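You operate a simulated robot arm through the tools that you are given. There is no shell and no other tool. Be economical: measure what you need, move in short steps, check, and stop when the job is done.

You are at the controls of a simulated two-armed robot. One attempt, no reset.

Task
Put the black corner board on the stack's edge and strap it tight.
Fine: pump till the gauge is in the green, seal once, then free the white lever. Set down upright: black corner board.
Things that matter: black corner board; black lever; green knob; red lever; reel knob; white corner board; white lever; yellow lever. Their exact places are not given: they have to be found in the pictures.

The check looks at the end state, three seconds after you hand in, the way a careful person would. Anything else that was tipped, shoved, dropped, spilled or broken makes it a failure. Lids that push on must go on centred and level and be pressed home; caps that screw on are set level and turned clockwise until they are tight.

Robot
Two 7-joint arms with fingered hands on one trunk, on a base that drives. Base frame: it is fixed to the floor where the robot stands at the start and does not move with it; the origin is under the middle of the robot, x ahead of it, y to its left, z up. Lengths are in m, angles in degrees, forces in N, time in s.
The left shoulder is at the start at [0.07, 0.172, 1.327], the right one opposite. Places, roughly: black lever [1.3, -0.4, 1.1]; green knob [1.1, 0.1, 1]; red lever [1.4, -0.5, 1.1]; reel knob [1.3, 0.2, 1.2]; white lever [1.2, -0.4, 1.1]; yellow lever [0.4, 0.1, 0.9]. Payload 5 kg a hand.
The tool frame of a hand sits at the grasp point between the pads (the TCP): z along the fingers, y along the line on which they close. The tips reach 0.043 m beyond it. The gripper opens to 0.144 m. The gripper's body begins 0.05 m behind the TCP. The gripper is a hand of 5 fingers: y runs from the thumb to the fingers, the wrist lies at [-0.021, -0.124, -0.221] in the tool frame, and closing takes about 1.5 s.
Orientation is that of the tool frame in the base frame, as [roll, pitch, yaw] about the fixed x, y, z axes, in that order (R = Rz(yaw) Ry(pitch) Rx(roll)). With the fingers straight down and the wrist toward the robot, the tool's x, y and z point along [0, 1, 0], [1, 0, 0] and [0, 0, -1] of the base frame.

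Tools
- The arms move only by the tool send_rows. It takes "left_commands", "right_commands" or both (then of equal length, played together; a hand with none holds still); each is a list of rows, each a list of 2 entries, a list of its own where there are three numbers: the turn, a rotation vector about the tool's x, y, z in units of 60 degrees (1.0 is 60 degrees), then the shift along the tool's x, y, z in units of 200 mm (1.0 is 200 mm). In form: [[[wx, wy, wz], [dx, dy, dz]], ...]. A call has 1 to 10 rows; each row is the pose to reach, as a shift and turn from the pose commanded when the call began, along the tool's axes at that moment. "left_hand" and "right_hand" are, for a hand that has rows, the gripper command, from -1 (shut) to 1 (fully open), values between in proportion, set as the call begins (left out, the last holds). A call with a number of a shift or a turn outside -1 to 1 is refused whole. Each row takes 0.2 s and may step no farther than 0.05 m and 8.6 degrees from the row before; otherwise, or with a gripper value out of range, the whole call is refused. Where a pose cannot be reached the arm comes as near as it can. A force on the tool above 50 N (or 10 N above the force at the start of the call, whichever is more), or a blocked arm, ends the call early, and 0.2 s more pass. The fingers move at their own pace (about 0.045 m/s each) and stop on an object; they squeeze with about 27 N. The grip force told is the motor's: it shows also when the fingers shut on nothing. Time passes only in rows, and 0.2 s behind the last, so rows that repeat a pose let the fingers close. It gives the time, the measured TCP pose, the force on the tool (base axes), the opening and the grip force at its end, in the units of the frame above (readings bear some noise), with the torque about the TCP (base axes, N m) and any sound that the robot's microphone picked up.
- Cameras (640 x 400 px; columns grow to the right, rows downward): "scene" is now at [0.1392, -0.0261, 1.5555]; the picture's right is [-0.28, -0.96, 0.00], its down [-0.62, 0.18, -0.77] and it looks along [0.74, -0.21, -0.64] (base axes); focal length 214 px, centre (320, 200). "left" rides on the left gripper at [-0.086, -0.109, -0.168] in its tool frame; the picture's right is [-0.80, -0.28, 0.53], its down [0.54, -0.73, 0.42] and it looks along [0.27, 0.63, 0.73] (tool axes); focal length 275 px, centre (320, 200). "right" rides on the right gripper at [0.086, -0.108, -0.168] in its tool frame; the picture's right is [-0.80, 0.28, -0.53], its down [-0.54, -0.73, 0.42] and it looks along [-0.27, 0.63, 0.73] (tool axes); focal length 275 px, centre (320, 200).
- get_image(camera): a new picture of that camera. No time passes.
- raise_lower(by): slides the trunk up (or, below 0, down) by that many m; the arms and the scene camera ride with it, the base frame stays. It gives what a move gives, with no picture.
- base_move(legs): drives the robot by 1 to 6 legs, each [ahead, left, turn to the left] in m, m and degrees, along the robot's own axes; the way and the turn of a leg run together, so that a leg with both is an arc; at most 1.5 m and 180 degrees a leg. The arms and the cameras ride along, it lands a little off, and it stops where it bumps. It gives what a move gives.
- curl_fingers(index, middle, ring, little, thumb_bend, thumb_turn, hand): sets how far each is bent, from 0 (flat) to 100 (curled in); at 30 the hand is open as for a grip, at 70 the pads meet at the TCP. One left out holds its place. A second passes; each finger stops where it meets its share of the squeeze, and holds until it gets a number again. A gripper value or a shape takes the hand back. It gives what a move gives, with no picture; readings hold the bend of each and the force on index, middle, ring, little, thumb and palm. thumb_turn goes from beside the hand (0) to across from the fingers (100), as for a grip.
- hand_shape(shape, hand): the hand has 5 fingers and takes this shape, open, in about a second: jaw (thumb against the fingers, like two jaws); tri (thumb and two fingers); tip (a fingertip pinch); poke (one finger out to press); point (the index stretched); flat (the hand flat); cup (the hand cupped); fist (a fist). The gripper value then closes the fingers along that shape, each until it touches; the sizes above hold for jaw. It gives what a move gives, with no picture.
- pan_tilt(pan, tilt): turns the head with the scene camera to pan (to the left, within 86 degrees either way) and tilt (down, from -29 to 69), counted from straight ahead of the robot. It gives what a move gives.
- measure_at(camera, pixels): there is no depth. For up to 12 entries [column, row, z] of the newest picture of that camera ("zoom" is the newest enlarged one), the place [x, y] in the base frame at which the ray of that pixel passes the height z, good to about 0.003 m, but the place of the scene camera against the robot may be out by one fixed shift of up to 0.012 m in any direction. No time passes.
- close_up(camera, box): a new picture of the part [left, top, right, bottom] of that camera's present view, enlarged. No time passes.
- job_done(): hands the job in; it is judged then, once.

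Go step by step. Measure first, check grasps and placings, and put right what went wrong. The budget is 80 turns and 70 pictures, counting those below and the enlarged ones. Unless the task says otherwise, let go and move clear before handing in, and close with one line.

The tools are called after "Request:" as name(argument=value, ...) on one line, values as JSON. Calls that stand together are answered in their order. send_rows: Moves the arms, as the interface text tells. Its arguments: {"type":"object","properties":{"left_commands":{"type":"array","items":{"type":"array"}},"left_hand":{"type":"number"},"right_commands":{"type":"array","items":{"type":"array"}},"right_hand":{"type":"number"}},"required":[]} The other tools are called the same way: raise_lower (by) slides the trunk up or down; hand_shape (shape, hand) gives the hand a shape; curl_fingers (index, middle, ring, little, thumb_bend, thumb_turn, hand) moves the fingers one by one; base_move (legs) drives the base; pan_tilt (pan, tilt) turns the head that bears the scene camera; get_image (camera) takes a picture; measure_at (camera, pixels) gives the place at which the rays of pixels pass given heights; close_up (camera, box) takes an enlarged picture of a part of a camera's view; job_done () hands the job in.

At the start:

```text
time: 0.0
left_ee_pos: [0.6628, 0.0961, 1.3986]
left_orientation: [-179.9, 0.1, 90.0]
left_wrist_force: [0.5, 0.5, -0.1]
left_torque: [0.0, -0.01, 0.0]
left_opening: 0.1438
left_grasp_force: 0.1
left_shape: jaw
left_bend: [30.0, 30.0, 30.0, 30.0, 30.0, 98.0]
left_finger forces: [0.1, 0.1, 0.1, 0.0, 0.0, 0.1]
right_ee_pos: [0.7125, -0.4314, 1.4151]
right_orientation: [-180.0, -0.1, 90.0]
right_wrist_force: [-0.8, -0.2, -1.1]
right_torque: [0.01, 0.03, -0.02]
right_opening: 0.1436
right_grasp_force: 0.1
right_shape: jaw
right_bend: [30.0, 30.0, 30.0, 30.0, 30.0, 98.0]
right_finger forces: [0.1, 0.0, 0.0, 0.1, 0.0, 0.1]
trunk travel left (down, up): [-0.425, 0.515]
robot x, y, heading: [0.0023, 0.0003, 0.2]
head pan, tilt: [-16.0, 40.0]
```

scene: 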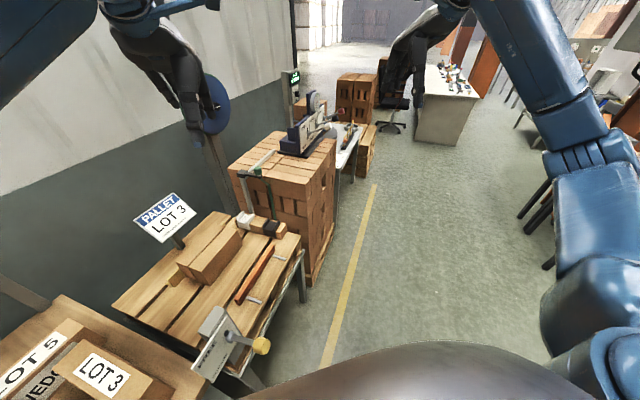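
right: 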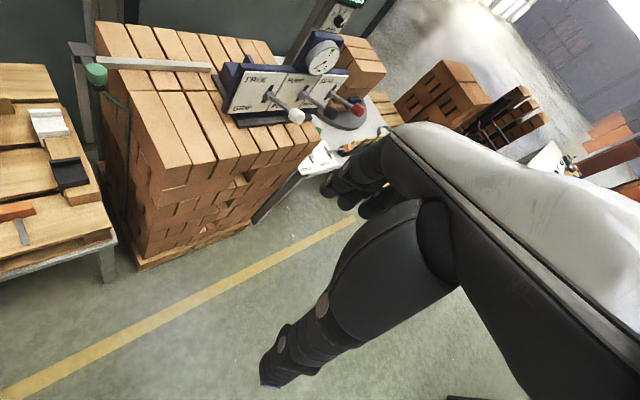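
left: 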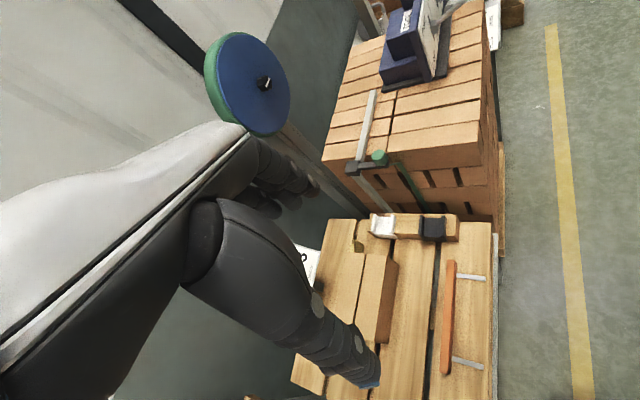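

The stack of bricks stands ahead with a blue tensioner on top, and the black and white corner boards lie on a block on the table at about (265,228) in the scene. I'll enlarge these areas first.

Request:
close_up(camera="right", box=[200, 0, 400, 150])

Request:
close_up(camera="left", box=[320, 60, 520, 260])

Request:
close_up(camera="scene", box=[100, 60, 400, 260])

Request:
close_up(camera="scene", box=[100, 200, 320, 400])

```text
2.67 times, centred on (300, 75) of right
```

zoom: 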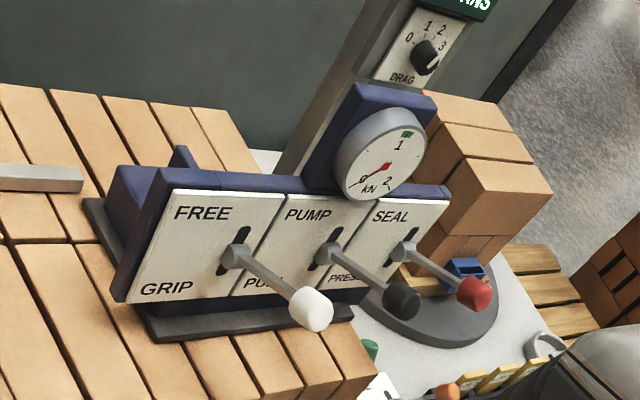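

```text
2.00 times, centred on (420, 160) of left
```

zoom: 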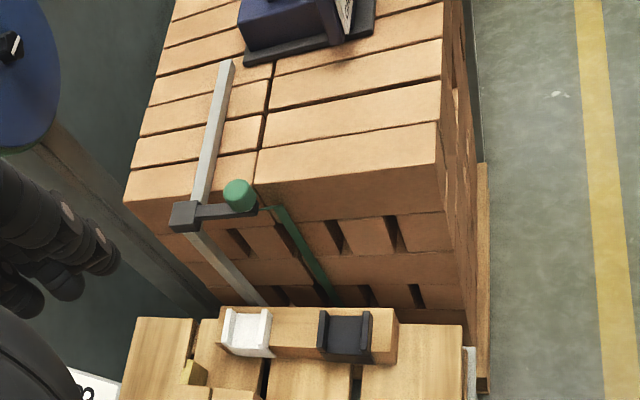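

```text
2.00 times, centred on (250, 160) of scene
```

zoom: 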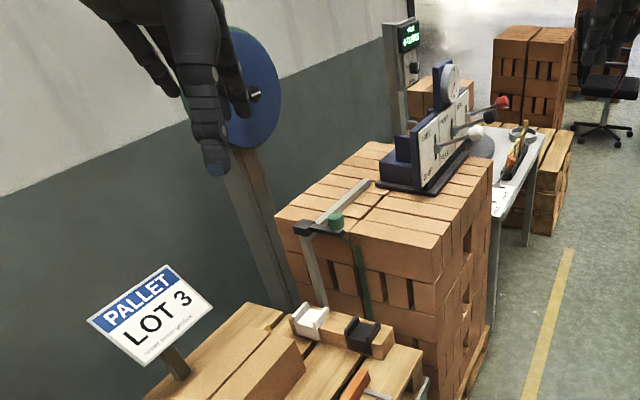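

```text
2.00 times, centred on (210, 300) of scene
```

zoom: 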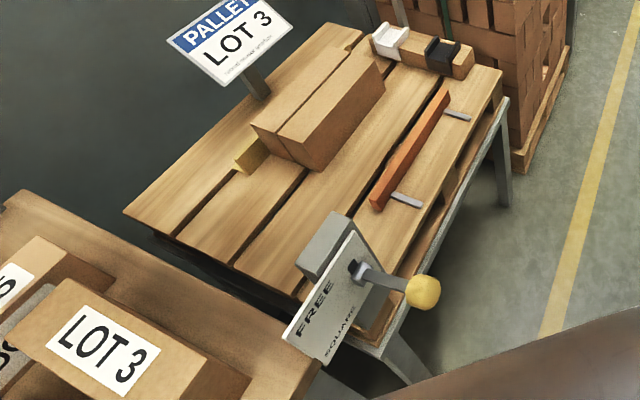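

I need finer detail of the labels, the clamp and the reel, so I'll zoom in more.

Request:
close_up(camera="left", box=[320, 80, 440, 160])

Request:
close_up(camera="left", box=[340, 140, 480, 250])

Request:
close_up(camera="left", box=[190, 20, 310, 140])

Request:
close_up(camera="right", box=[220, 60, 380, 160])

Request:
close_up(camera="scene", box=[260, 60, 360, 130])

```text
5.00 times, centred on (380, 120) of left
```

zoom: 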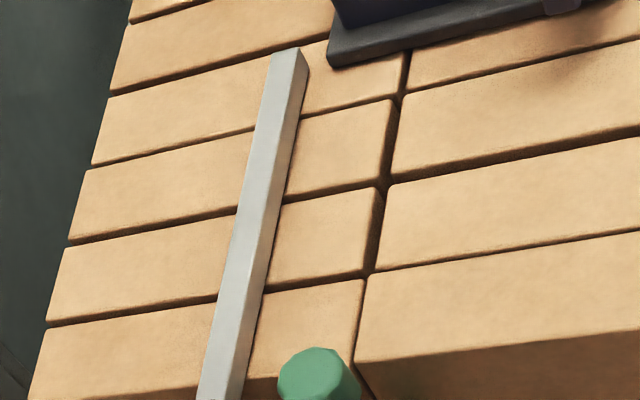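

```text
3.64 times, centred on (410, 195) of left
```

zoom: 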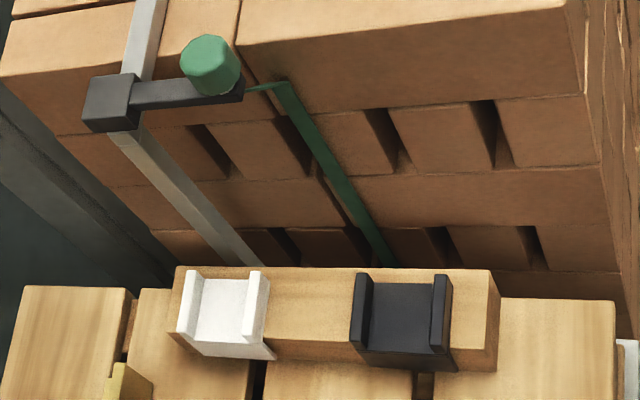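

```text
3.33 times, centred on (250, 80) of left
```

zoom: 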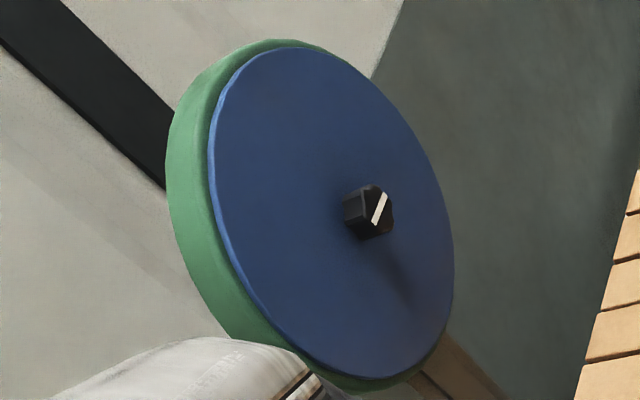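

```text
4.00 times, centred on (300, 110) of right
```

zoom: 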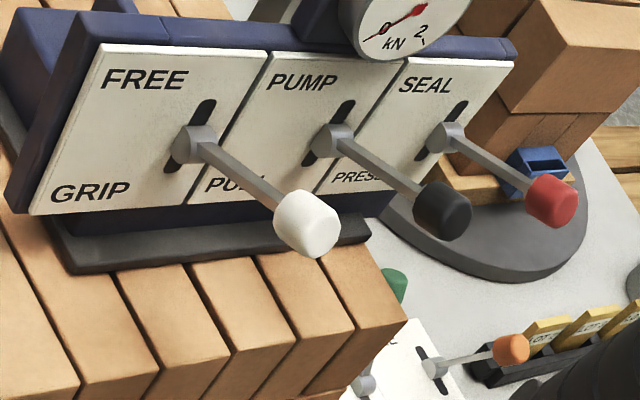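

```text
5.71 times, centred on (310, 95) of scene
```

zoom: 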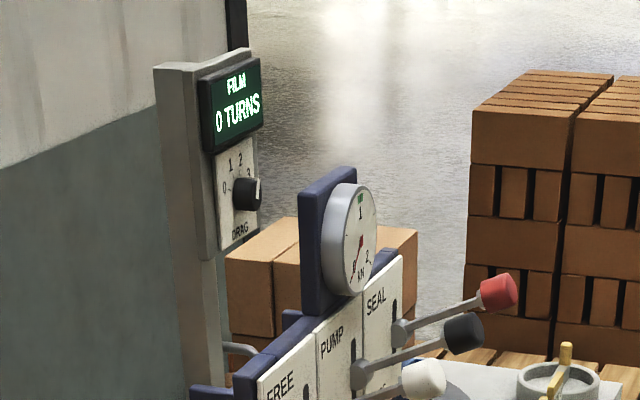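

Now I'll measure the layout: table edges, corner boards, stack top, knobs and levers.

Request:
measure_at(camera="scene", pixels=[[302, 250, 0.72], [245, 375, 0.72], [245, 218, 0.8], [268, 226, 0.8], [228, 168, 0.95], [318, 185, 0.95], [335, 136, 0.95], [268, 170, 1.0], [335, 126, 1.1], [261, 345, 0.9], [372, 185, 0.0], [310, 285, 0.0]])

Request:
measure_at(camera="left", pixels=[[490, 225, 0.72], [382, 225, 0.8], [432, 228, 0.8], [324, 160, 0.95], [478, 165, 0.95], [482, 10, 0.95], [379, 157, 1.0], [395, 265, 0.72], [370, 60, 0.95], [397, 178, 0.95]])

Request:
measure_at(camera="right", pixels=[[95, 22, 0.95], [150, 190, 0.95], [320, 130, 0.95], [96, 73, 1.0], [296, 116, 1.1], [330, 113, 1.1], [358, 110, 1.1], [72, 175, 0.8], [48, 122, 0.8], [112, 240, 0.72]])

```text
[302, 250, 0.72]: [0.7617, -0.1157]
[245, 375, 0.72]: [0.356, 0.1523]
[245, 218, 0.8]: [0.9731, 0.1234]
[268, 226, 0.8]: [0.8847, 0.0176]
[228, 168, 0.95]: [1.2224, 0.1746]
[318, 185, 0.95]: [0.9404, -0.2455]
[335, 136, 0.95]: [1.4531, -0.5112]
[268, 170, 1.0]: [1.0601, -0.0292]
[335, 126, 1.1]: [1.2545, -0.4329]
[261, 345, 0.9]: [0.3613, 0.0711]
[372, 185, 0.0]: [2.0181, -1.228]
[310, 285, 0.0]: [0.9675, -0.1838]
```

```text
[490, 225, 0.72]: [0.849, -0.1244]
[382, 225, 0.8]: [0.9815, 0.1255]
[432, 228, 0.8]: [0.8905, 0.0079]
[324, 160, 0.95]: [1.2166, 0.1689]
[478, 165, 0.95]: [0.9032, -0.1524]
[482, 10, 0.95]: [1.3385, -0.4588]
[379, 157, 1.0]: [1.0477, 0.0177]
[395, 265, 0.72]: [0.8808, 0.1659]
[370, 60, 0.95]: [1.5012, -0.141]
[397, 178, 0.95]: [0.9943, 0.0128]
```

```text
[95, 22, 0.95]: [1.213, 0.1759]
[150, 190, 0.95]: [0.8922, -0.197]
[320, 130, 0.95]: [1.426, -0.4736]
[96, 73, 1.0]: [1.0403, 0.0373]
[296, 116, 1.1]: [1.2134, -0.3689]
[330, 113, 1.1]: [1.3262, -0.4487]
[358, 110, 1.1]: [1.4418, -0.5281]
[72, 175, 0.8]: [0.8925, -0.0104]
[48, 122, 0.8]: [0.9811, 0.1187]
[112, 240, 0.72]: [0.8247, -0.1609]
```

The whole station is turned about 36° to the right. Unit vectors: u≈(.81,-.585) goes toward the stack and v≈(.585,.81) goes across it, and the levers face the aisle. I'll drive into the aisle and turn to face the stack's side.

Request:
base_move(legs=[[0.44, -0.75, 0], [0, 0, 54]])

Request:
pan_tilt(pan=-10, tilt=35)

Request:
get_image(camera="scene")

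Request:
get_image(camera="right")

Request:
get_image(camera="left")

```text
time: 7.0
left_ee_pos: [0.7653, -0.1666, 1.3983]
left_orientation: [-179.9, 0.0, 142.0]
left_wrist_force: [-0.2, 0.1, 0.1]
left_torque: [0.03, 0.01, 0.0]
left_opening: 0.1438
left_grasp_force: 0.0
left_shape: jaw
left_bend: [30.0, 30.0, 30.0, 30.0, 30.0, 98.0]
left_finger forces: [0.0, 0.0, 0.1, 0.0, 0.0, 0.0]
right_ee_pos: [1.2115, -0.4533, 1.4153]
right_orientation: [-179.9, 0.1, 141.9]
right_wrist_force: [-1.4, 0.1, -0.1]
right_torque: [0.0, 0.01, 0.01]
right_opening: 0.1434
right_grasp_force: 0.0
right_shape: jaw
right_bend: [30.0, 30.0, 30.0, 30.0, 30.0, 98.0]
right_finger forces: [0.0, 0.0, 0.1, 0.0, 0.1, 0.0]
trunk travel left (down, up): [-0.425, 0.515]
robot x, y, heading: [0.433, -0.7478, 51.9]
head pan, tilt: [-16.0, 40.0]
```

```text
time: 7.6
left_ee_pos: [0.7654, -0.1662, 1.3983]
left_orientation: [-180.0, 0.0, 142.0]
left_wrist_force: [-0.3, -0.5, 0.1]
left_torque: [-0.01, 0.01, 0.0]
left_opening: 0.1439
left_grasp_force: 0.1
left_shape: jaw
left_bend: [30.0, 30.0, 30.0, 30.0, 30.0, 98.0]
left_finger forces: [0.0, 0.0, 0.0, 0.1, 0.0, 0.0]
right_ee_pos: [1.2124, -0.4529, 1.4154]
right_orientation: [-180.0, 0.1, 141.9]
right_wrist_force: [-0.6, -0.4, -0.5]
right_torque: [0.01, -0.01, -0.02]
right_opening: 0.1435
right_grasp_force: 0.0
right_shape: jaw
right_bend: [30.0, 30.0, 30.0, 30.0, 30.0, 98.0]
right_finger forces: [0.1, 0.1, 0.0, 0.1, 0.0, 0.0]
trunk travel left (down, up): [-0.425, 0.515]
robot x, y, heading: [0.4345, -0.7436, 51.8]
head pan, tilt: [-10.0, 35.0]
```

```text
57 pictures are left
```

scene: 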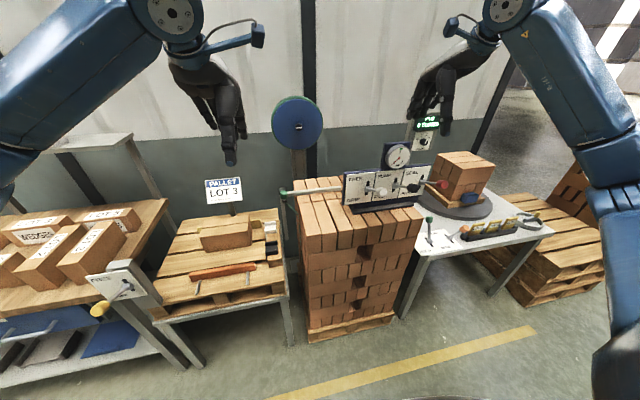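

```text
56 pictures are left
```

right: 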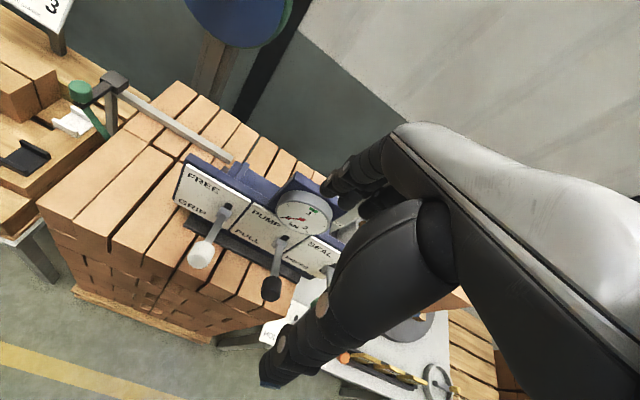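

```text
55 pictures are left
```

left: 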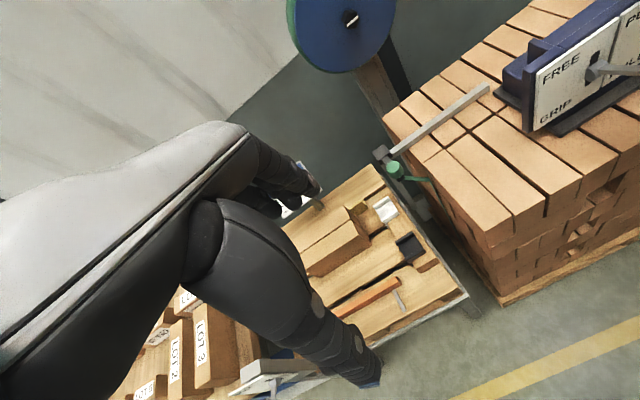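

Request:
close_up(camera="scene", box=[270, 130, 470, 230])

Request:
close_up(camera="right", box=[40, 60, 240, 200])

Request:
close_up(camera="right", box=[150, 140, 350, 310])

Request:
close_up(camera="left", box=[330, 80, 510, 260])

```text
3.20 times, centred on (370, 180) of scene
```

zoom: 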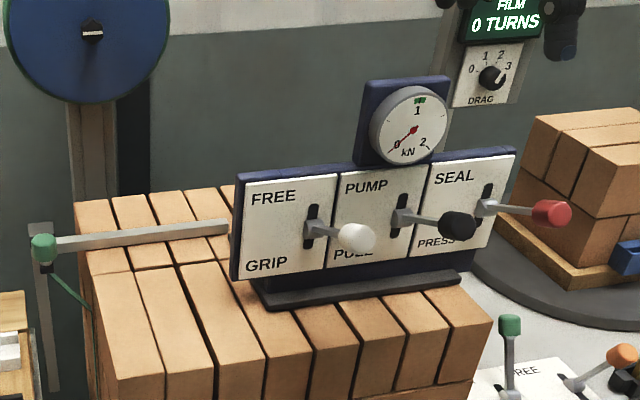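

```text
2.86 times, centred on (140, 130) of right
```

zoom: 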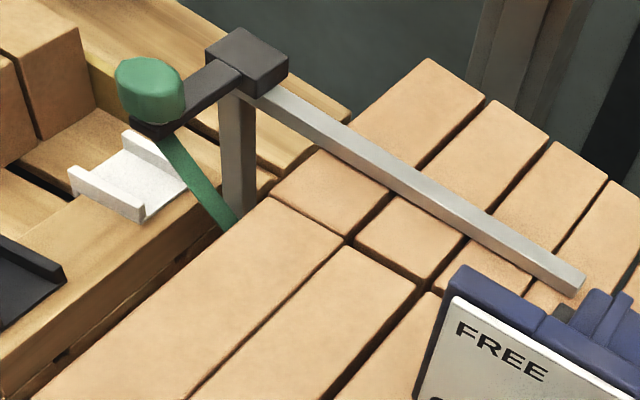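

```text
2.35 times, centred on (250, 225) of right
```

zoom: 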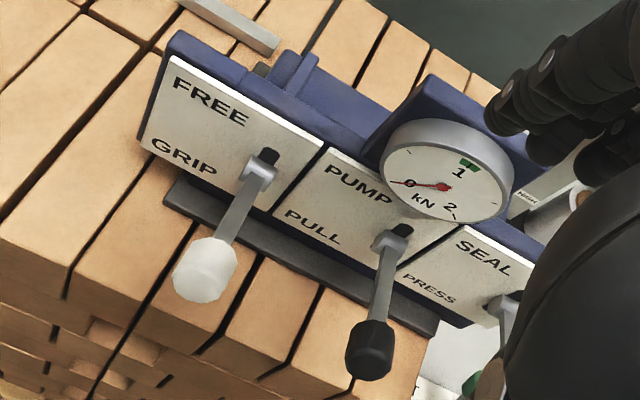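

```text
2.22 times, centred on (420, 170) of left
```

zoom: 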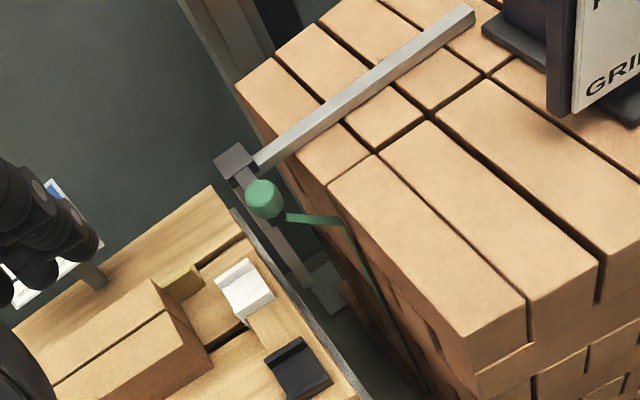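

The carriage with the green knob runs on a rail above the edge, and the strap hangs from its arm. The boards are draped over a timber in the same attitude they need on the stack edge. I'll pull the right hand back and drive a bit closer.

Request:
send_rows(right_commands=[[[0, 0, 0], [0, -0.25, -0.1]], [[0, 0, 0], [0, -0.5, -0.2]], [[0, 0, 0], [0, -0.75, -0.3]], [[0, 0, 0], [0, -1.0, -0.4]]])

Request:
base_move(legs=[[0.17, 0.0, 2.0]])

Request:
pan_tilt(pan=0, tilt=45)

Request:
get_image(camera="scene")

Request:
get_image(camera="left")

```text
refused: row 1 steps farther than a row can; nothing moved
```

```text
time: 9.1
left_ee_pos: [0.843, -0.0216, 1.4011]
left_orientation: [179.9, -0.1, 144.1]
left_wrist_force: [0.2, -0.6, -0.2]
left_torque: [0.07, 0.0, -0.01]
left_opening: 0.1437
left_grasp_force: 0.0
left_shape: jaw
left_bend: [30.0, 30.0, 30.0, 30.0, 30.0, 98.0]
left_finger forces: [0.0, 0.1, 0.0, 0.0, 0.1, 0.1]
right_ee_pos: [1.3008, -0.2923, 1.4179]
right_orientation: [180.0, -0.1, 144.0]
right_wrist_force: [-0.6, -0.7, 0.8]
right_torque: [0.08, -0.04, -0.02]
right_opening: 0.1434
right_grasp_force: 0.1
right_shape: jaw
right_bend: [30.0, 30.0, 30.0, 30.0, 30.0, 98.0]
right_finger forces: [0.0, 0.0, 0.1, 0.1, 0.0, 0.1]
trunk travel left (down, up): [-0.425, 0.515]
robot x, y, heading: [0.5337, -0.6132, 53.7]
head pan, tilt: [-10.0, 35.0]
```

```text
time: 9.8
left_ee_pos: [0.8469, -0.0205, 1.4001]
left_orientation: [-179.8, 0.0, 144.0]
left_wrist_force: [0.1, 0.4, 0.0]
left_torque: [0.01, 0.0, -0.03]
left_opening: 0.1436
left_grasp_force: 0.2
left_shape: jaw
left_bend: [30.0, 30.0, 30.0, 30.0, 30.0, 98.0]
left_finger forces: [0.1, 0.1, 0.0, 0.0, 0.0, 0.0]
right_ee_pos: [1.3041, -0.2906, 1.4158]
right_orientation: [180.0, 0.0, 144.1]
right_wrist_force: [0.8, 0.4, -0.9]
right_torque: [-0.04, -0.02, 0.02]
right_opening: 0.1439
right_grasp_force: 0.1
right_shape: jaw
right_bend: [30.0, 30.0, 30.0, 30.0, 30.0, 98.0]
right_finger forces: [0.0, 0.1, 0.0, 0.1, 0.0, 0.0]
trunk travel left (down, up): [-0.425, 0.515]
robot x, y, heading: [0.5374, -0.6113, 53.9]
head pan, tilt: [0.0, 45.0]
```

```text
50 pictures are left
```

scene: 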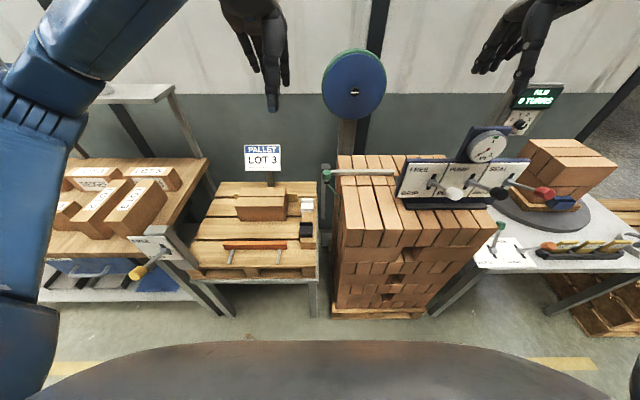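

```text
49 pictures are left
```

left: 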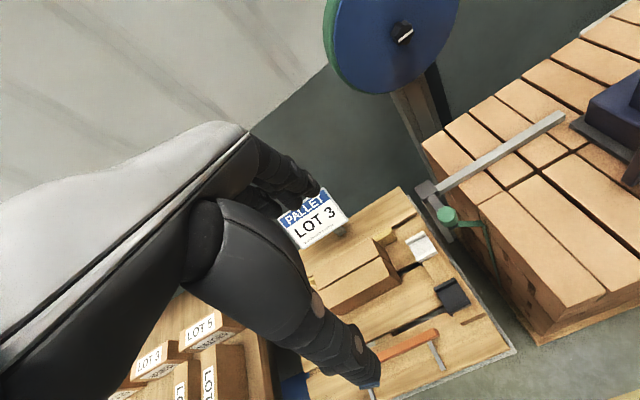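

I'll bring the left wrist camera over the boards for a closer look and pull the right hand back out of the way.

Request:
send_rows(left_commands=[[[0, 0, 0], [0, -0.15, 0.2]], [[0, 0, 0], [-0.05, -0.3, 0.4]], [[0, 0, 0], [-0.1, -0.45, 0.6]], [[0, 0, 0], [-0.15, -0.6, 0.8]], [[0, 0, 0], [-0.25, -0.7, 0.98]]], right_commands=[[[0, 0, 0], [0, -0.2, -0.05]], [[0, 0, 0], [0, -0.4, -0.1]], [[0, 0, 0], [0, -0.6, -0.1]], [[0, 0, 0], [0, -0.8, -0.1]], [[0, 0, 0], [0, -1.0, -0.1]]])

Request:
send_rows(left_commands=[[[0, 0, 0], [0, 0, 0.24]], [[0, 0, 0], [0, 0, 0.48]], [[0, 0, 0], [0, 0, 0.72]], [[0, 0, 0], [0, 0, 0.95]], [[0, 0, 0], [0, 0, 0.95]]])

Request:
get_image(camera="left")

```text
refused: row 2 steps farther than a row can; nothing moved
```

```text
time: 11.0
left_ee_pos: [0.8445, -0.019, 1.2092]
left_orientation: [180.0, 0.0, 144.0]
left_wrist_force: [0.3, 0.5, 0.8]
left_torque: [0.01, 0.01, 0.0]
left_opening: 0.1438
left_grasp_force: 0.0
left_shape: jaw
left_bend: [30.0, 30.0, 30.0, 30.0, 30.0, 98.0]
left_finger forces: [0.0, 0.0, 0.0, 0.0, 0.0, 0.1]
right_ee_pos: [1.3033, -0.2904, 1.4155]
right_orientation: [-180.0, 0.0, 144.0]
right_wrist_force: [-0.5, -0.2, 0.0]
right_torque: [-0.01, -0.04, 0.02]
right_opening: 0.1439
right_grasp_force: 0.0
right_shape: jaw
right_bend: [30.0, 30.0, 30.0, 30.0, 30.0, 98.0]
right_finger forces: [0.0, 0.0, 0.0, 0.0, 0.1, 0.0]
trunk travel left (down, up): [-0.425, 0.515]
robot x, y, heading: [0.5386, -0.6144, 53.8]
head pan, tilt: [0.0, 45.0]
```

```text
48 pictures are left
```

left: 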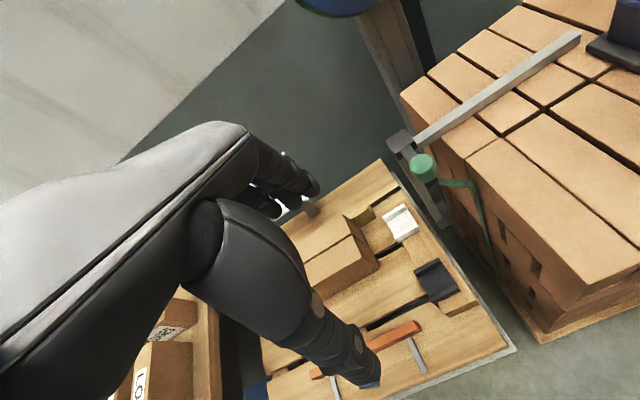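

Request:
send_rows(left_commands=[[[0, 0, 0], [-0.06, -0.14, 0.15]], [[0, 0, 0], [-0.12, -0.28, 0.3]], [[0, 0, 0], [-0.18, -0.42, 0.45]], [[0, 0, 0], [-0.24, -0.56, 0.6]], [[0, 0, 0], [-0.3, -0.7, 0.75]], [[0, 0, 0], [-0.3, -0.7, 0.75]]], right_commands=[[[0, 0, 0], [0, -0.2, -0.05]], [[0, 0, 0], [0, -0.4, -0.1]], [[0, 0, 0], [0, -0.6, -0.1]], [[0, 0, 0], [0, -0.8, -0.1]], [[0, 0, 0], [0, -1.0, -0.1]], [[0, 0, 0], [0, -1.0, -0.1]]])

Request:
get_image(camera="left")

```text
time: 12.4
left_ee_pos: [0.8106, -0.1665, 1.0593]
left_orientation: [-179.9, 0.0, 144.2]
left_wrist_force: [-1.6, 0.5, 0.0]
left_torque: [-0.02, 0.0, -0.02]
left_opening: 0.144
left_grasp_force: 0.0
left_shape: jaw
left_bend: [30.0, 30.0, 30.0, 30.0, 30.0, 98.0]
left_finger forces: [0.0, 0.0, 0.0, 0.1, 0.0, 0.0]
right_ee_pos: [1.1849, -0.448, 1.4334]
right_orientation: [-179.8, 0.0, 144.1]
right_wrist_force: [1.1, 0.8, 0.2]
right_torque: [-0.04, 0.02, 0.05]
right_opening: 0.1439
right_grasp_force: 0.1
right_shape: jaw
right_bend: [30.0, 30.0, 30.0, 30.0, 30.0, 98.0]
right_finger forces: [0.0, 0.0, 0.0, 0.1, 0.0, 0.0]
trunk travel left (down, up): [-0.425, 0.515]
robot x, y, heading: [0.5324, -0.6135, 53.9]
head pan, tilt: [0.0, 45.0]
```

```text
47 pictures are left
```

left: 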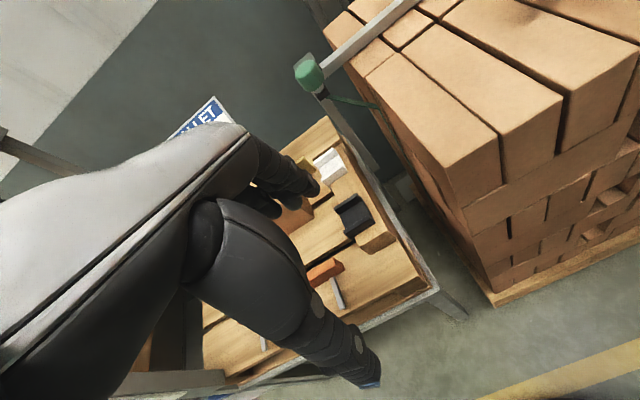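

Request:
close_up(camera="left", box=[300, 130, 420, 260])

Request:
close_up(camera="left", box=[280, 30, 480, 180])

Request:
measure_at(camera="left", pixels=[[346, 240, 0.79], [373, 221, 0.79], [337, 212, 0.79], [362, 195, 0.79], [448, 205, 0.95], [365, 75, 0.95], [307, 74, 1.0], [320, 172, 0.79], [380, 106, 0.95]])

```text
3.08 times, centred on (360, 195) of left
```

zoom: 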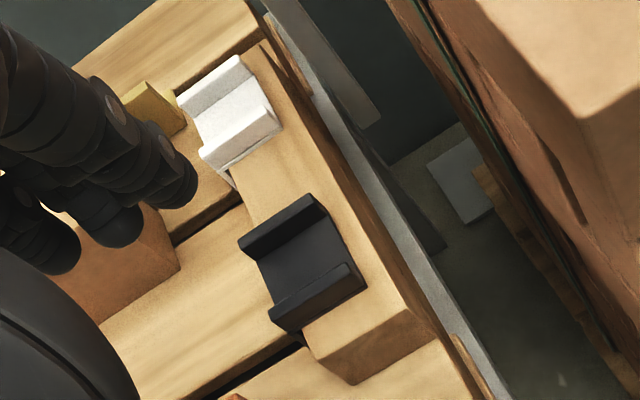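

```text
2.67 times, centred on (380, 105) of left
```

zoom: 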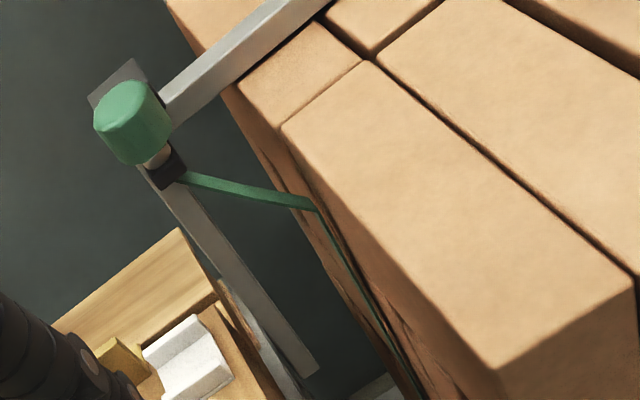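

```text
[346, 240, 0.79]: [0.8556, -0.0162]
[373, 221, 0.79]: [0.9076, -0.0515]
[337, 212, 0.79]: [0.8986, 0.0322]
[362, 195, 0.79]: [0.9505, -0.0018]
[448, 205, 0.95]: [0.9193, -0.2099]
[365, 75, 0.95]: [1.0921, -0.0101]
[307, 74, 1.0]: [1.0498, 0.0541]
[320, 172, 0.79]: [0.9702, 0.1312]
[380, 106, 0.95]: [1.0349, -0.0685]
```

The black board (zoom 240–365, 195–330) is draped over the timber's -u edge, with its centre at about (0.908, 0.008, 0.765). The strap meets the stack edge at about (1.035, -0.067), so the board must move about 0.163 in u and 0.022 in v. I'll go above the board first.

Request:
send_rows(left_commands=[[[0, 0, 0.0], [0.017, 0.165, 0.125]], [[0, 0, 0.0], [0.034, 0.33, 0.25]], [[0, 0, 0.01], [0.05, 0.495, 0.375]], [[0, 0, 0.02], [0.067, 0.66, 0.5]], [[0, 0, 0.035], [0.084, 0.825, 0.625]], [[0, 0, 0.035], [0.1, 0.99, 0.75]], [[0, 0, 0.035], [0.1, 0.99, 0.75]]], left_hand=0.5)

Request:
get_image(camera="left")

Request:
close_up(camera="scene", box=[220, 130, 420, 280])

```text
time: 14.0
left_ee_pos: [0.9139, 0.0028, 0.9077]
left_orientation: [180.0, 0.0, 141.9]
left_wrist_force: [0.3, -0.6, 0.3]
left_torque: [0.0, -0.02, 0.03]
left_opening: 0.1082
left_grasp_force: 0.2
left_shape: jaw
left_bend: [26.0, 36.0, 33.0, 34.0, 56.0, 99.0]
left_finger forces: [0.0, 0.0, 0.0, 0.1, 0.0, 0.0]
right_ee_pos: [1.1856, -0.4499, 1.4333]
right_orientation: [180.0, 0.0, 144.0]
right_wrist_force: [0.1, 0.7, -0.8]
right_torque: [0.02, 0.0, 0.01]
right_opening: 0.144
right_grasp_force: 0.1
right_shape: jaw
right_bend: [30.0, 30.0, 30.0, 30.0, 30.0, 98.0]
right_finger forces: [0.0, 0.0, 0.0, 0.0, 0.0, 0.0]
trunk travel left (down, up): [-0.425, 0.515]
robot x, y, heading: [0.5355, -0.612, 54.3]
head pan, tilt: [0.0, 45.0]
```

```text
44 pictures are left
```

left: 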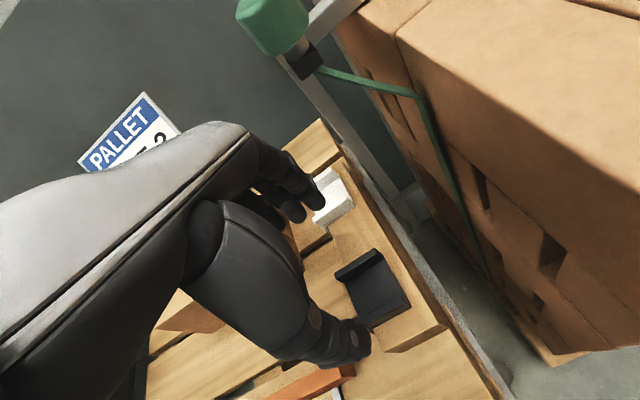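

```text
2.67 times, centred on (320, 205) of scene
```

zoom: 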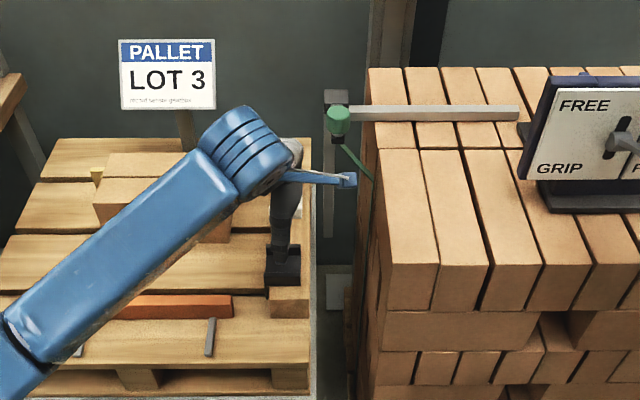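

Request:
measure_at(camera="left", pixels=[[336, 277, 0.765], [380, 250, 0.765], [367, 326, 0.765], [410, 304, 0.765], [358, 350, 0.87], [315, 205, 0.87], [425, 97, 0.95], [318, 72, 1.0]])

Request:
close_up(camera="left", box=[260, 150, 440, 370])

```text
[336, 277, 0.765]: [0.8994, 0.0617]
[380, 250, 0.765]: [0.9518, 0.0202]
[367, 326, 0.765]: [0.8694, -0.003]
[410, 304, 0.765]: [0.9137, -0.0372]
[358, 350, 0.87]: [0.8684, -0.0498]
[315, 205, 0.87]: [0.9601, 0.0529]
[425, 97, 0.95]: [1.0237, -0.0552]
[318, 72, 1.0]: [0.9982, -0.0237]
```

```text
1.82 times, centred on (350, 260) of left
```

zoom: 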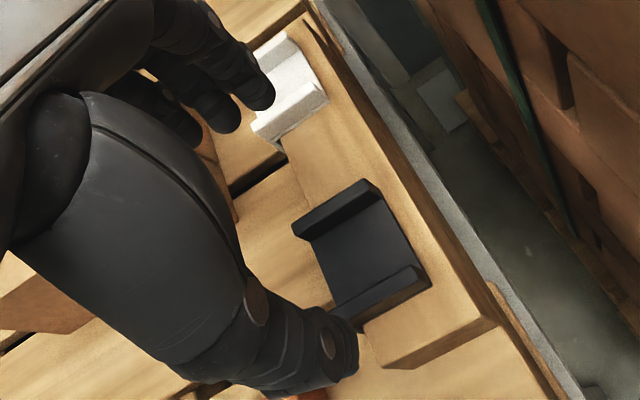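

The tips line up with the board: the midpoint of thumb and finger tips is (0.914, 0.0015) and the board centre is (0.909, 0.010). I'll descend so the tips stop just above the timber.

Request:
send_rows(left_commands=[[[0, 0, 0], [0.005, 0.015, 0.2]], [[0, 0, 0], [0.01, 0.02, 0.4]], [[0, 0, 0], [0.01, 0.02, 0.5]], [[0, 0, 0], [0.01, 0.02, 0.56]], [[0, 0, 0], [0.01, 0.02, 0.56]]])

Request:
get_image(camera="left")

```text
time: 15.2
left_ee_pos: [0.9155, 0.0066, 0.8023]
left_orientation: [179.4, 0.2, 141.9]
left_wrist_force: [-1.9, 0.4, 28.7]
left_torque: [1.44, -0.97, 0.08]
left_opening: 0.1069
left_grasp_force: 0.1
left_shape: jaw
left_bend: [26.0, 35.0, 33.0, 34.0, 56.0, 99.0]
left_finger forces: [11.1, 16.9, 0.0, 0.0, 0.9, 0.0]
right_ee_pos: [1.1835, -0.4505, 1.4349]
right_orientation: [179.9, 0.0, 144.1]
right_wrist_force: [-0.3, -0.2, -0.9]
right_torque: [0.03, 0.01, 0.0]
right_opening: 0.1442
right_grasp_force: 0.1
right_shape: jaw
right_bend: [30.0, 30.0, 30.0, 30.0, 30.0, 98.0]
right_finger forces: [0.1, 0.1, 0.0, 0.0, 0.1, 0.1]
trunk travel left (down, up): [-0.425, 0.515]
robot x, y, heading: [0.5315, -0.6134, 54.0]
head pan, tilt: [0.0, 45.0]
```

```text
41 pictures are left
```

left: 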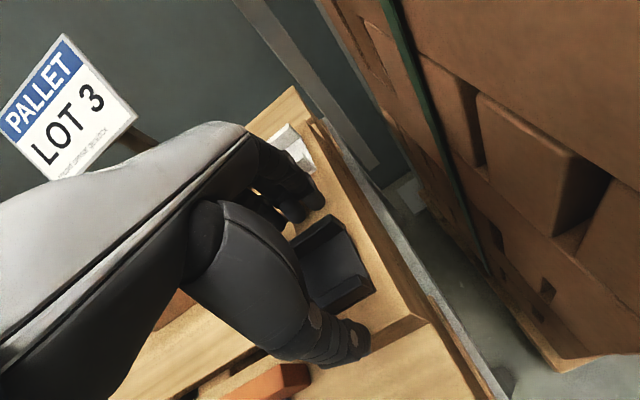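

The index and middle tips rest on the timber (28 N). I'll back off 5 mm and close.

Request:
send_rows(left_commands=[[[0, 0, 0], [0, 0, -0.05]], [[0, 0, 0], [0, 0, -0.05]], [[0, 0, 0], [0, 0, -0.05]], [[0, 0, 0], [0, 0, -0.05]], [[0, 0, 0], [0, 0, -0.05]], [[0, 0, 0], [0, 0, -0.05]], [[0, 0, 0], [0, 0, -0.05]], [[0, 0, 0], [0, 0, -0.05]]], left_hand=-1)

Request:
get_image(camera="left")

```text
time: 17.0
left_ee_pos: [0.9135, 0.0066, 0.8075]
left_orientation: [-180.0, 0.0, 142.1]
left_wrist_force: [-0.7, -0.5, -0.1]
left_torque: [-0.05, 0.0, 0.0]
left_opening: 0.0663
left_grasp_force: 26.9
left_shape: jaw
left_bend: [74.0, 46.0, 44.0, 45.0, 72.0, 100.0]
left_finger forces: [14.2, 8.3, 3.1, 0.1, 25.5, 0.0]
right_ee_pos: [1.1854, -0.4501, 1.4329]
right_orientation: [-180.0, 0.0, 144.0]
right_wrist_force: [-0.5, 0.0, 0.8]
right_torque: [0.0, 0.03, 0.03]
right_opening: 0.1439
right_grasp_force: 0.2
right_shape: jaw
right_bend: [30.0, 30.0, 30.0, 30.0, 30.0, 98.0]
right_finger forces: [0.0, 0.1, 0.0, 0.1, 0.1, 0.0]
trunk travel left (down, up): [-0.425, 0.515]
robot x, y, heading: [0.5343, -0.6108, 53.9]
head pan, tilt: [0.0, 45.0]
```

```text
40 pictures are left
```

left: 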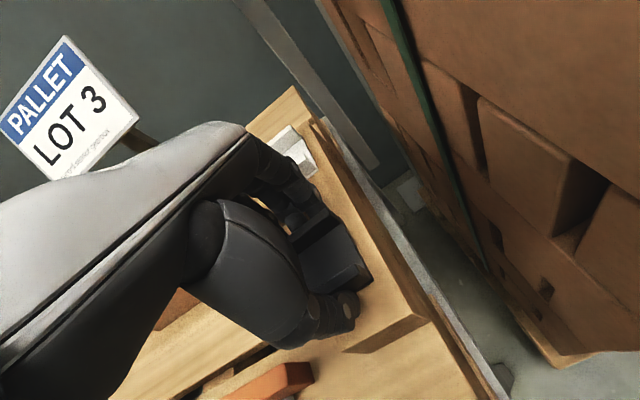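

The opening is 0.066 m, which matches the board's width, and it is squeezed at 27 N. I'll lift straight up and check.

Request:
send_rows(left_commands=[[[0, 0, 0], [0, 0, -0.1]], [[0, 0, 0], [0, 0, -0.3]], [[0, 0, 0], [0, 0, -0.5]], [[0, 0, 0], [0, 0, -0.7]], [[0, 0, 0], [0, 0, -0.9]], [[0, 0, 0], [0, 0, -0.9]]])

Request:
get_image(camera="left")

```text
time: 18.4
left_ee_pos: [0.9121, 0.008, 0.9846]
left_orientation: [-179.8, 0.0, 142.0]
left_wrist_force: [-1.2, -0.5, -0.7]
left_torque: [-0.03, 0.0, 0.01]
left_opening: 0.0661
left_grasp_force: 27.1
left_shape: jaw
left_bend: [74.0, 46.0, 45.0, 45.0, 72.0, 100.0]
left_finger forces: [14.3, 8.2, 3.1, 0.0, 25.5, 0.0]
right_ee_pos: [1.1855, -0.4482, 1.432]
right_orientation: [180.0, 0.1, 144.0]
right_wrist_force: [0.0, -0.3, 0.2]
right_torque: [-0.02, 0.02, -0.02]
right_opening: 0.1441
right_grasp_force: 0.0
right_shape: jaw
right_bend: [30.0, 30.0, 30.0, 30.0, 30.0, 98.0]
right_finger forces: [0.0, 0.0, 0.0, 0.0, 0.0, 0.1]
trunk travel left (down, up): [-0.425, 0.515]
robot x, y, heading: [0.5355, -0.6091, 53.7]
head pan, tilt: [0.0, 45.0]
```

```text
39 pictures are left
```

left: 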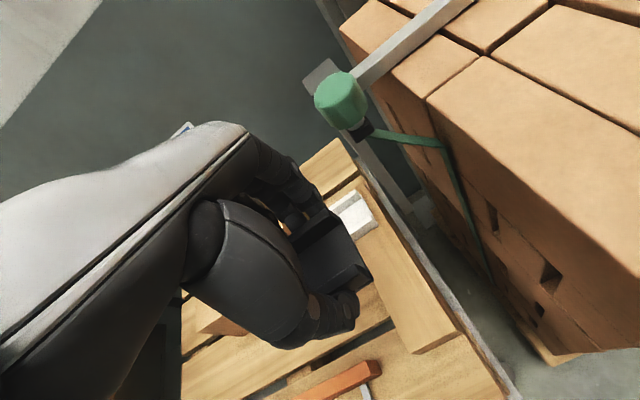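

Request:
measure_at(camera="left", pixels=[[443, 143, 0.95], [430, 98, 0.95], [600, 350, 0.95], [342, 30, 0.95], [375, 133, 0.995], [338, 95, 1.02], [436, 138, 0.95], [449, 150, 0.95], [435, 2, 0.98], [375, 75, 0.98]])

Request:
close_up(camera="left", box=[290, 40, 530, 290])

```text
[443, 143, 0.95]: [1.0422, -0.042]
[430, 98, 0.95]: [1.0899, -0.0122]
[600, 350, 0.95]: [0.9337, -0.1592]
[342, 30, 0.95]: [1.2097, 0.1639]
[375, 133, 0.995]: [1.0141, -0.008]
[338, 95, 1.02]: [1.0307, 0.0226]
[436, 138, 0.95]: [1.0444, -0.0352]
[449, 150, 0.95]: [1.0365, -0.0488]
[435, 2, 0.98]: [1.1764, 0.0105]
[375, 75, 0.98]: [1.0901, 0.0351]
```

```text
1.60 times, centred on (410, 165) of left
```

zoom: 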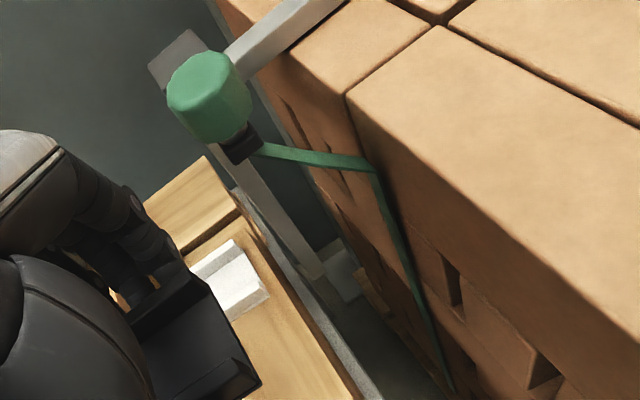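

The board hangs cleanly in the hand. By triangulation the strap bend is at z≈0.89, about 60 mm below the edge at v≈0.65, and the knob is also at v≈0.65. I'll go up and hover beside the edge to see the rail and knob clearances.

Request:
send_rows(left_commands=[[[0, 0, 0], [0, -0.1, -0.2]], [[0, 0, 0], [0, -0.2, -0.4]], [[0, 0, 0], [-0.05, -0.2, -0.62]], [[0, 0, 0], [-0.25, -0.2, -0.65]], [[0, 0, 0], [-0.49, -0.2, -0.65]], [[0, 0, 0], [-0.73, -0.2, -0.65]], [[0, 0, 0], [-0.8, -0.2, -0.65]], [[0, 0, 0], [-0.8, -0.2, -0.65]]])

Request:
get_image(camera="left")

Request:
get_image(camera="scene")

```text
time: 20.2
left_ee_pos: [1.0162, -0.1229, 1.1171]
left_orientation: [-180.0, 0.0, 142.0]
left_wrist_force: [0.4, -0.6, -0.5]
left_torque: [-0.04, 0.02, 0.01]
left_opening: 0.0661
left_grasp_force: 26.8
left_shape: jaw
left_bend: [74.0, 46.0, 45.0, 45.0, 72.0, 100.0]
left_finger forces: [14.0, 8.0, 3.5, 0.1, 25.4, 0.0]
right_ee_pos: [1.1848, -0.4504, 1.4328]
right_orientation: [-180.0, 0.0, 144.0]
right_wrist_force: [0.2, 0.0, 0.3]
right_torque: [-0.01, 0.0, -0.02]
right_opening: 0.1441
right_grasp_force: 0.0
right_shape: jaw
right_bend: [30.0, 30.0, 30.0, 30.0, 30.0, 98.0]
right_finger forces: [0.1, 0.1, 0.0, 0.0, 0.0, 0.0]
trunk travel left (down, up): [-0.425, 0.515]
robot x, y, heading: [0.5343, -0.6164, 54.0]
head pan, tilt: [0.0, 45.0]
```

```text
37 pictures are left
```

left: 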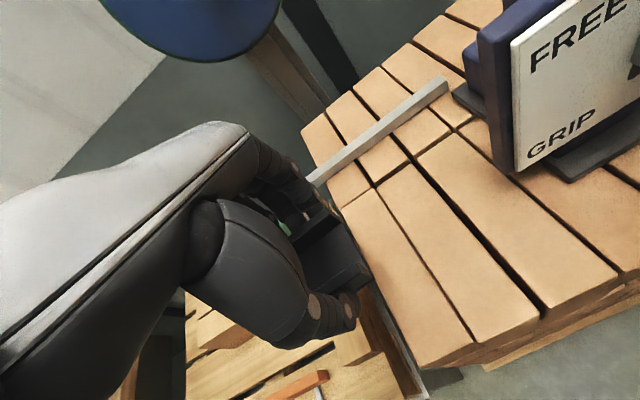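

```text
36 pictures are left
```

scene: 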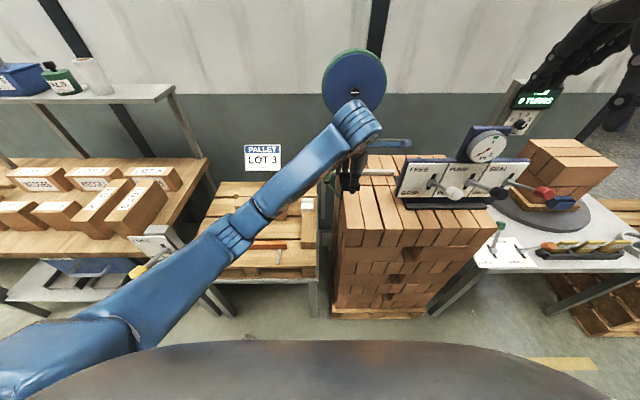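

Request:
measure_at(camera="left", pixels=[[445, 88, 0.98], [405, 105, 0.98], [345, 160, 0.98], [303, 130, 0.95], [345, 207, 0.95], [422, 366, 0.95], [382, 283, 0.95], [376, 188, 0.95], [445, 88, 0.95], [470, 355, 0.95], [405, 105, 1.0], [345, 160, 1.0]])

Request:
measure_at(camera="scene", pixels=[[395, 173, 0.98], [395, 173, 1.0], [338, 155, 0.95], [347, 247, 0.95]])

Request:
close_up(camera="left", box=[270, 60, 480, 380])

```text
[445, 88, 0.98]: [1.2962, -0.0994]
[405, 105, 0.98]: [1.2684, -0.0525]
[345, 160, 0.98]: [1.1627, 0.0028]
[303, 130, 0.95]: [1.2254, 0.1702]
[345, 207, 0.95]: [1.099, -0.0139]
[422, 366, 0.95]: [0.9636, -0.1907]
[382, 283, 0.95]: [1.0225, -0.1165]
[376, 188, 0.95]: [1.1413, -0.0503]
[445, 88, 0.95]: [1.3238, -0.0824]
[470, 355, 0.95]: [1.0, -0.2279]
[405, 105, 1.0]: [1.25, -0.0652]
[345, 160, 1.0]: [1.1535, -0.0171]
```

```text
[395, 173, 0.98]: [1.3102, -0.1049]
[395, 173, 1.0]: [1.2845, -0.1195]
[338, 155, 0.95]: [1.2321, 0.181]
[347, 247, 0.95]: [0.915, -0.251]
```

```text
1.25 times, centred on (375, 220) of left
```

zoom: 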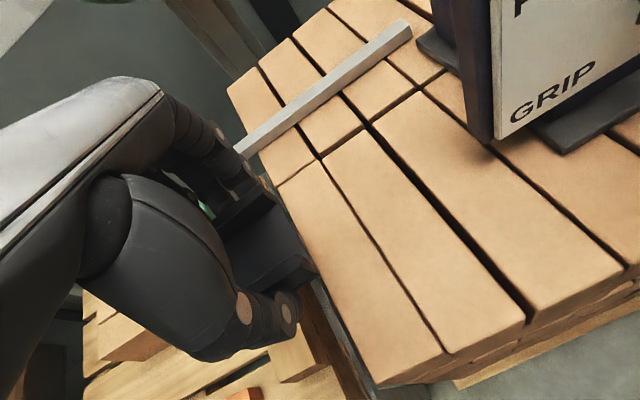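

Refitting gives station yaw ≈54°, stack edge u≈0.893, strap/knob v≈0.617 and rail v≈0.687, so the fingers clear the rail. I'll move over to v=0.617 with the leg about 6 mm ahead of the face.

Request:
send_rows(left_commands=[[[0, 0, 0], [-0.02, 0.2, 0]], [[0, 0, -0.01], [-0.04, 0.4, 0]], [[0, 0, -0.02], [-0.055, 0.5975, 0]], [[0, 0, -0.02], [-0.055, 0.5975, 0.05]], [[0, 0, -0.02], [-0.055, 0.5975, 0.05]]])

Request:
get_image(camera="left")

Request:
close_up(camera="scene", box=[280, 110, 440, 260])

```text
time: 21.4
left_ee_pos: [1.0972, -0.0342, 1.1061]
left_orientation: [-180.0, 0.0, 143.3]
left_wrist_force: [-0.8, -0.1, -1.5]
left_torque: [0.0, -0.01, 0.01]
left_opening: 0.0658
left_grasp_force: 26.9
left_shape: jaw
left_bend: [74.0, 46.0, 45.0, 45.0, 72.0, 100.0]
left_finger forces: [14.0, 7.9, 3.4, 0.0, 25.2, 0.1]
right_ee_pos: [1.1854, -0.4489, 1.4331]
right_orientation: [180.0, 0.0, 144.0]
right_wrist_force: [0.0, -0.6, 0.4]
right_torque: [-0.01, 0.0, 0.01]
right_opening: 0.1438
right_grasp_force: 0.1
right_shape: jaw
right_bend: [30.0, 30.0, 30.0, 30.0, 30.0, 98.0]
right_finger forces: [0.0, 0.0, 0.0, 0.0, 0.0, 0.0]
trunk travel left (down, up): [-0.425, 0.515]
robot x, y, heading: [0.5341, -0.6092, 54.0]
head pan, tilt: [0.0, 45.0]
```

```text
34 pictures are left
```

left: 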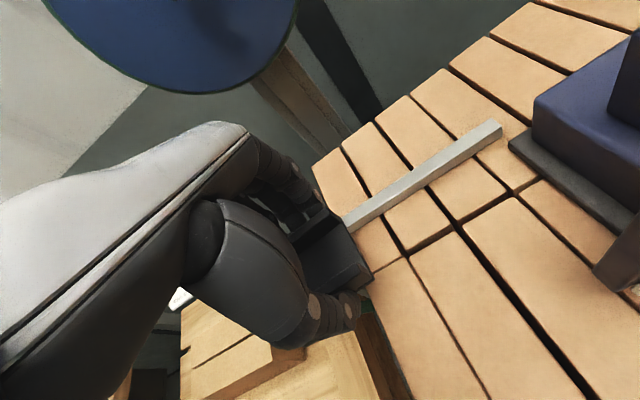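

```text
2.67 times, centred on (360, 185) of scene
```

zoom: 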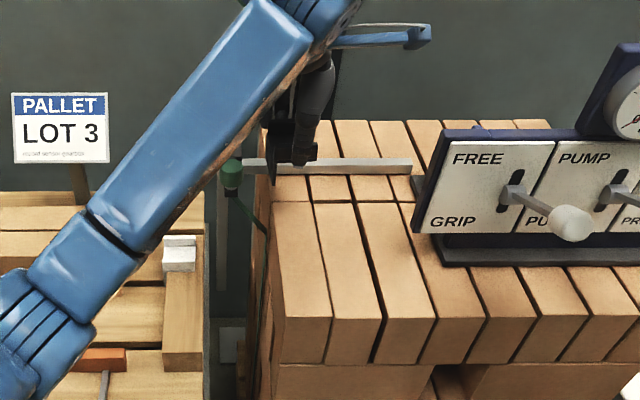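

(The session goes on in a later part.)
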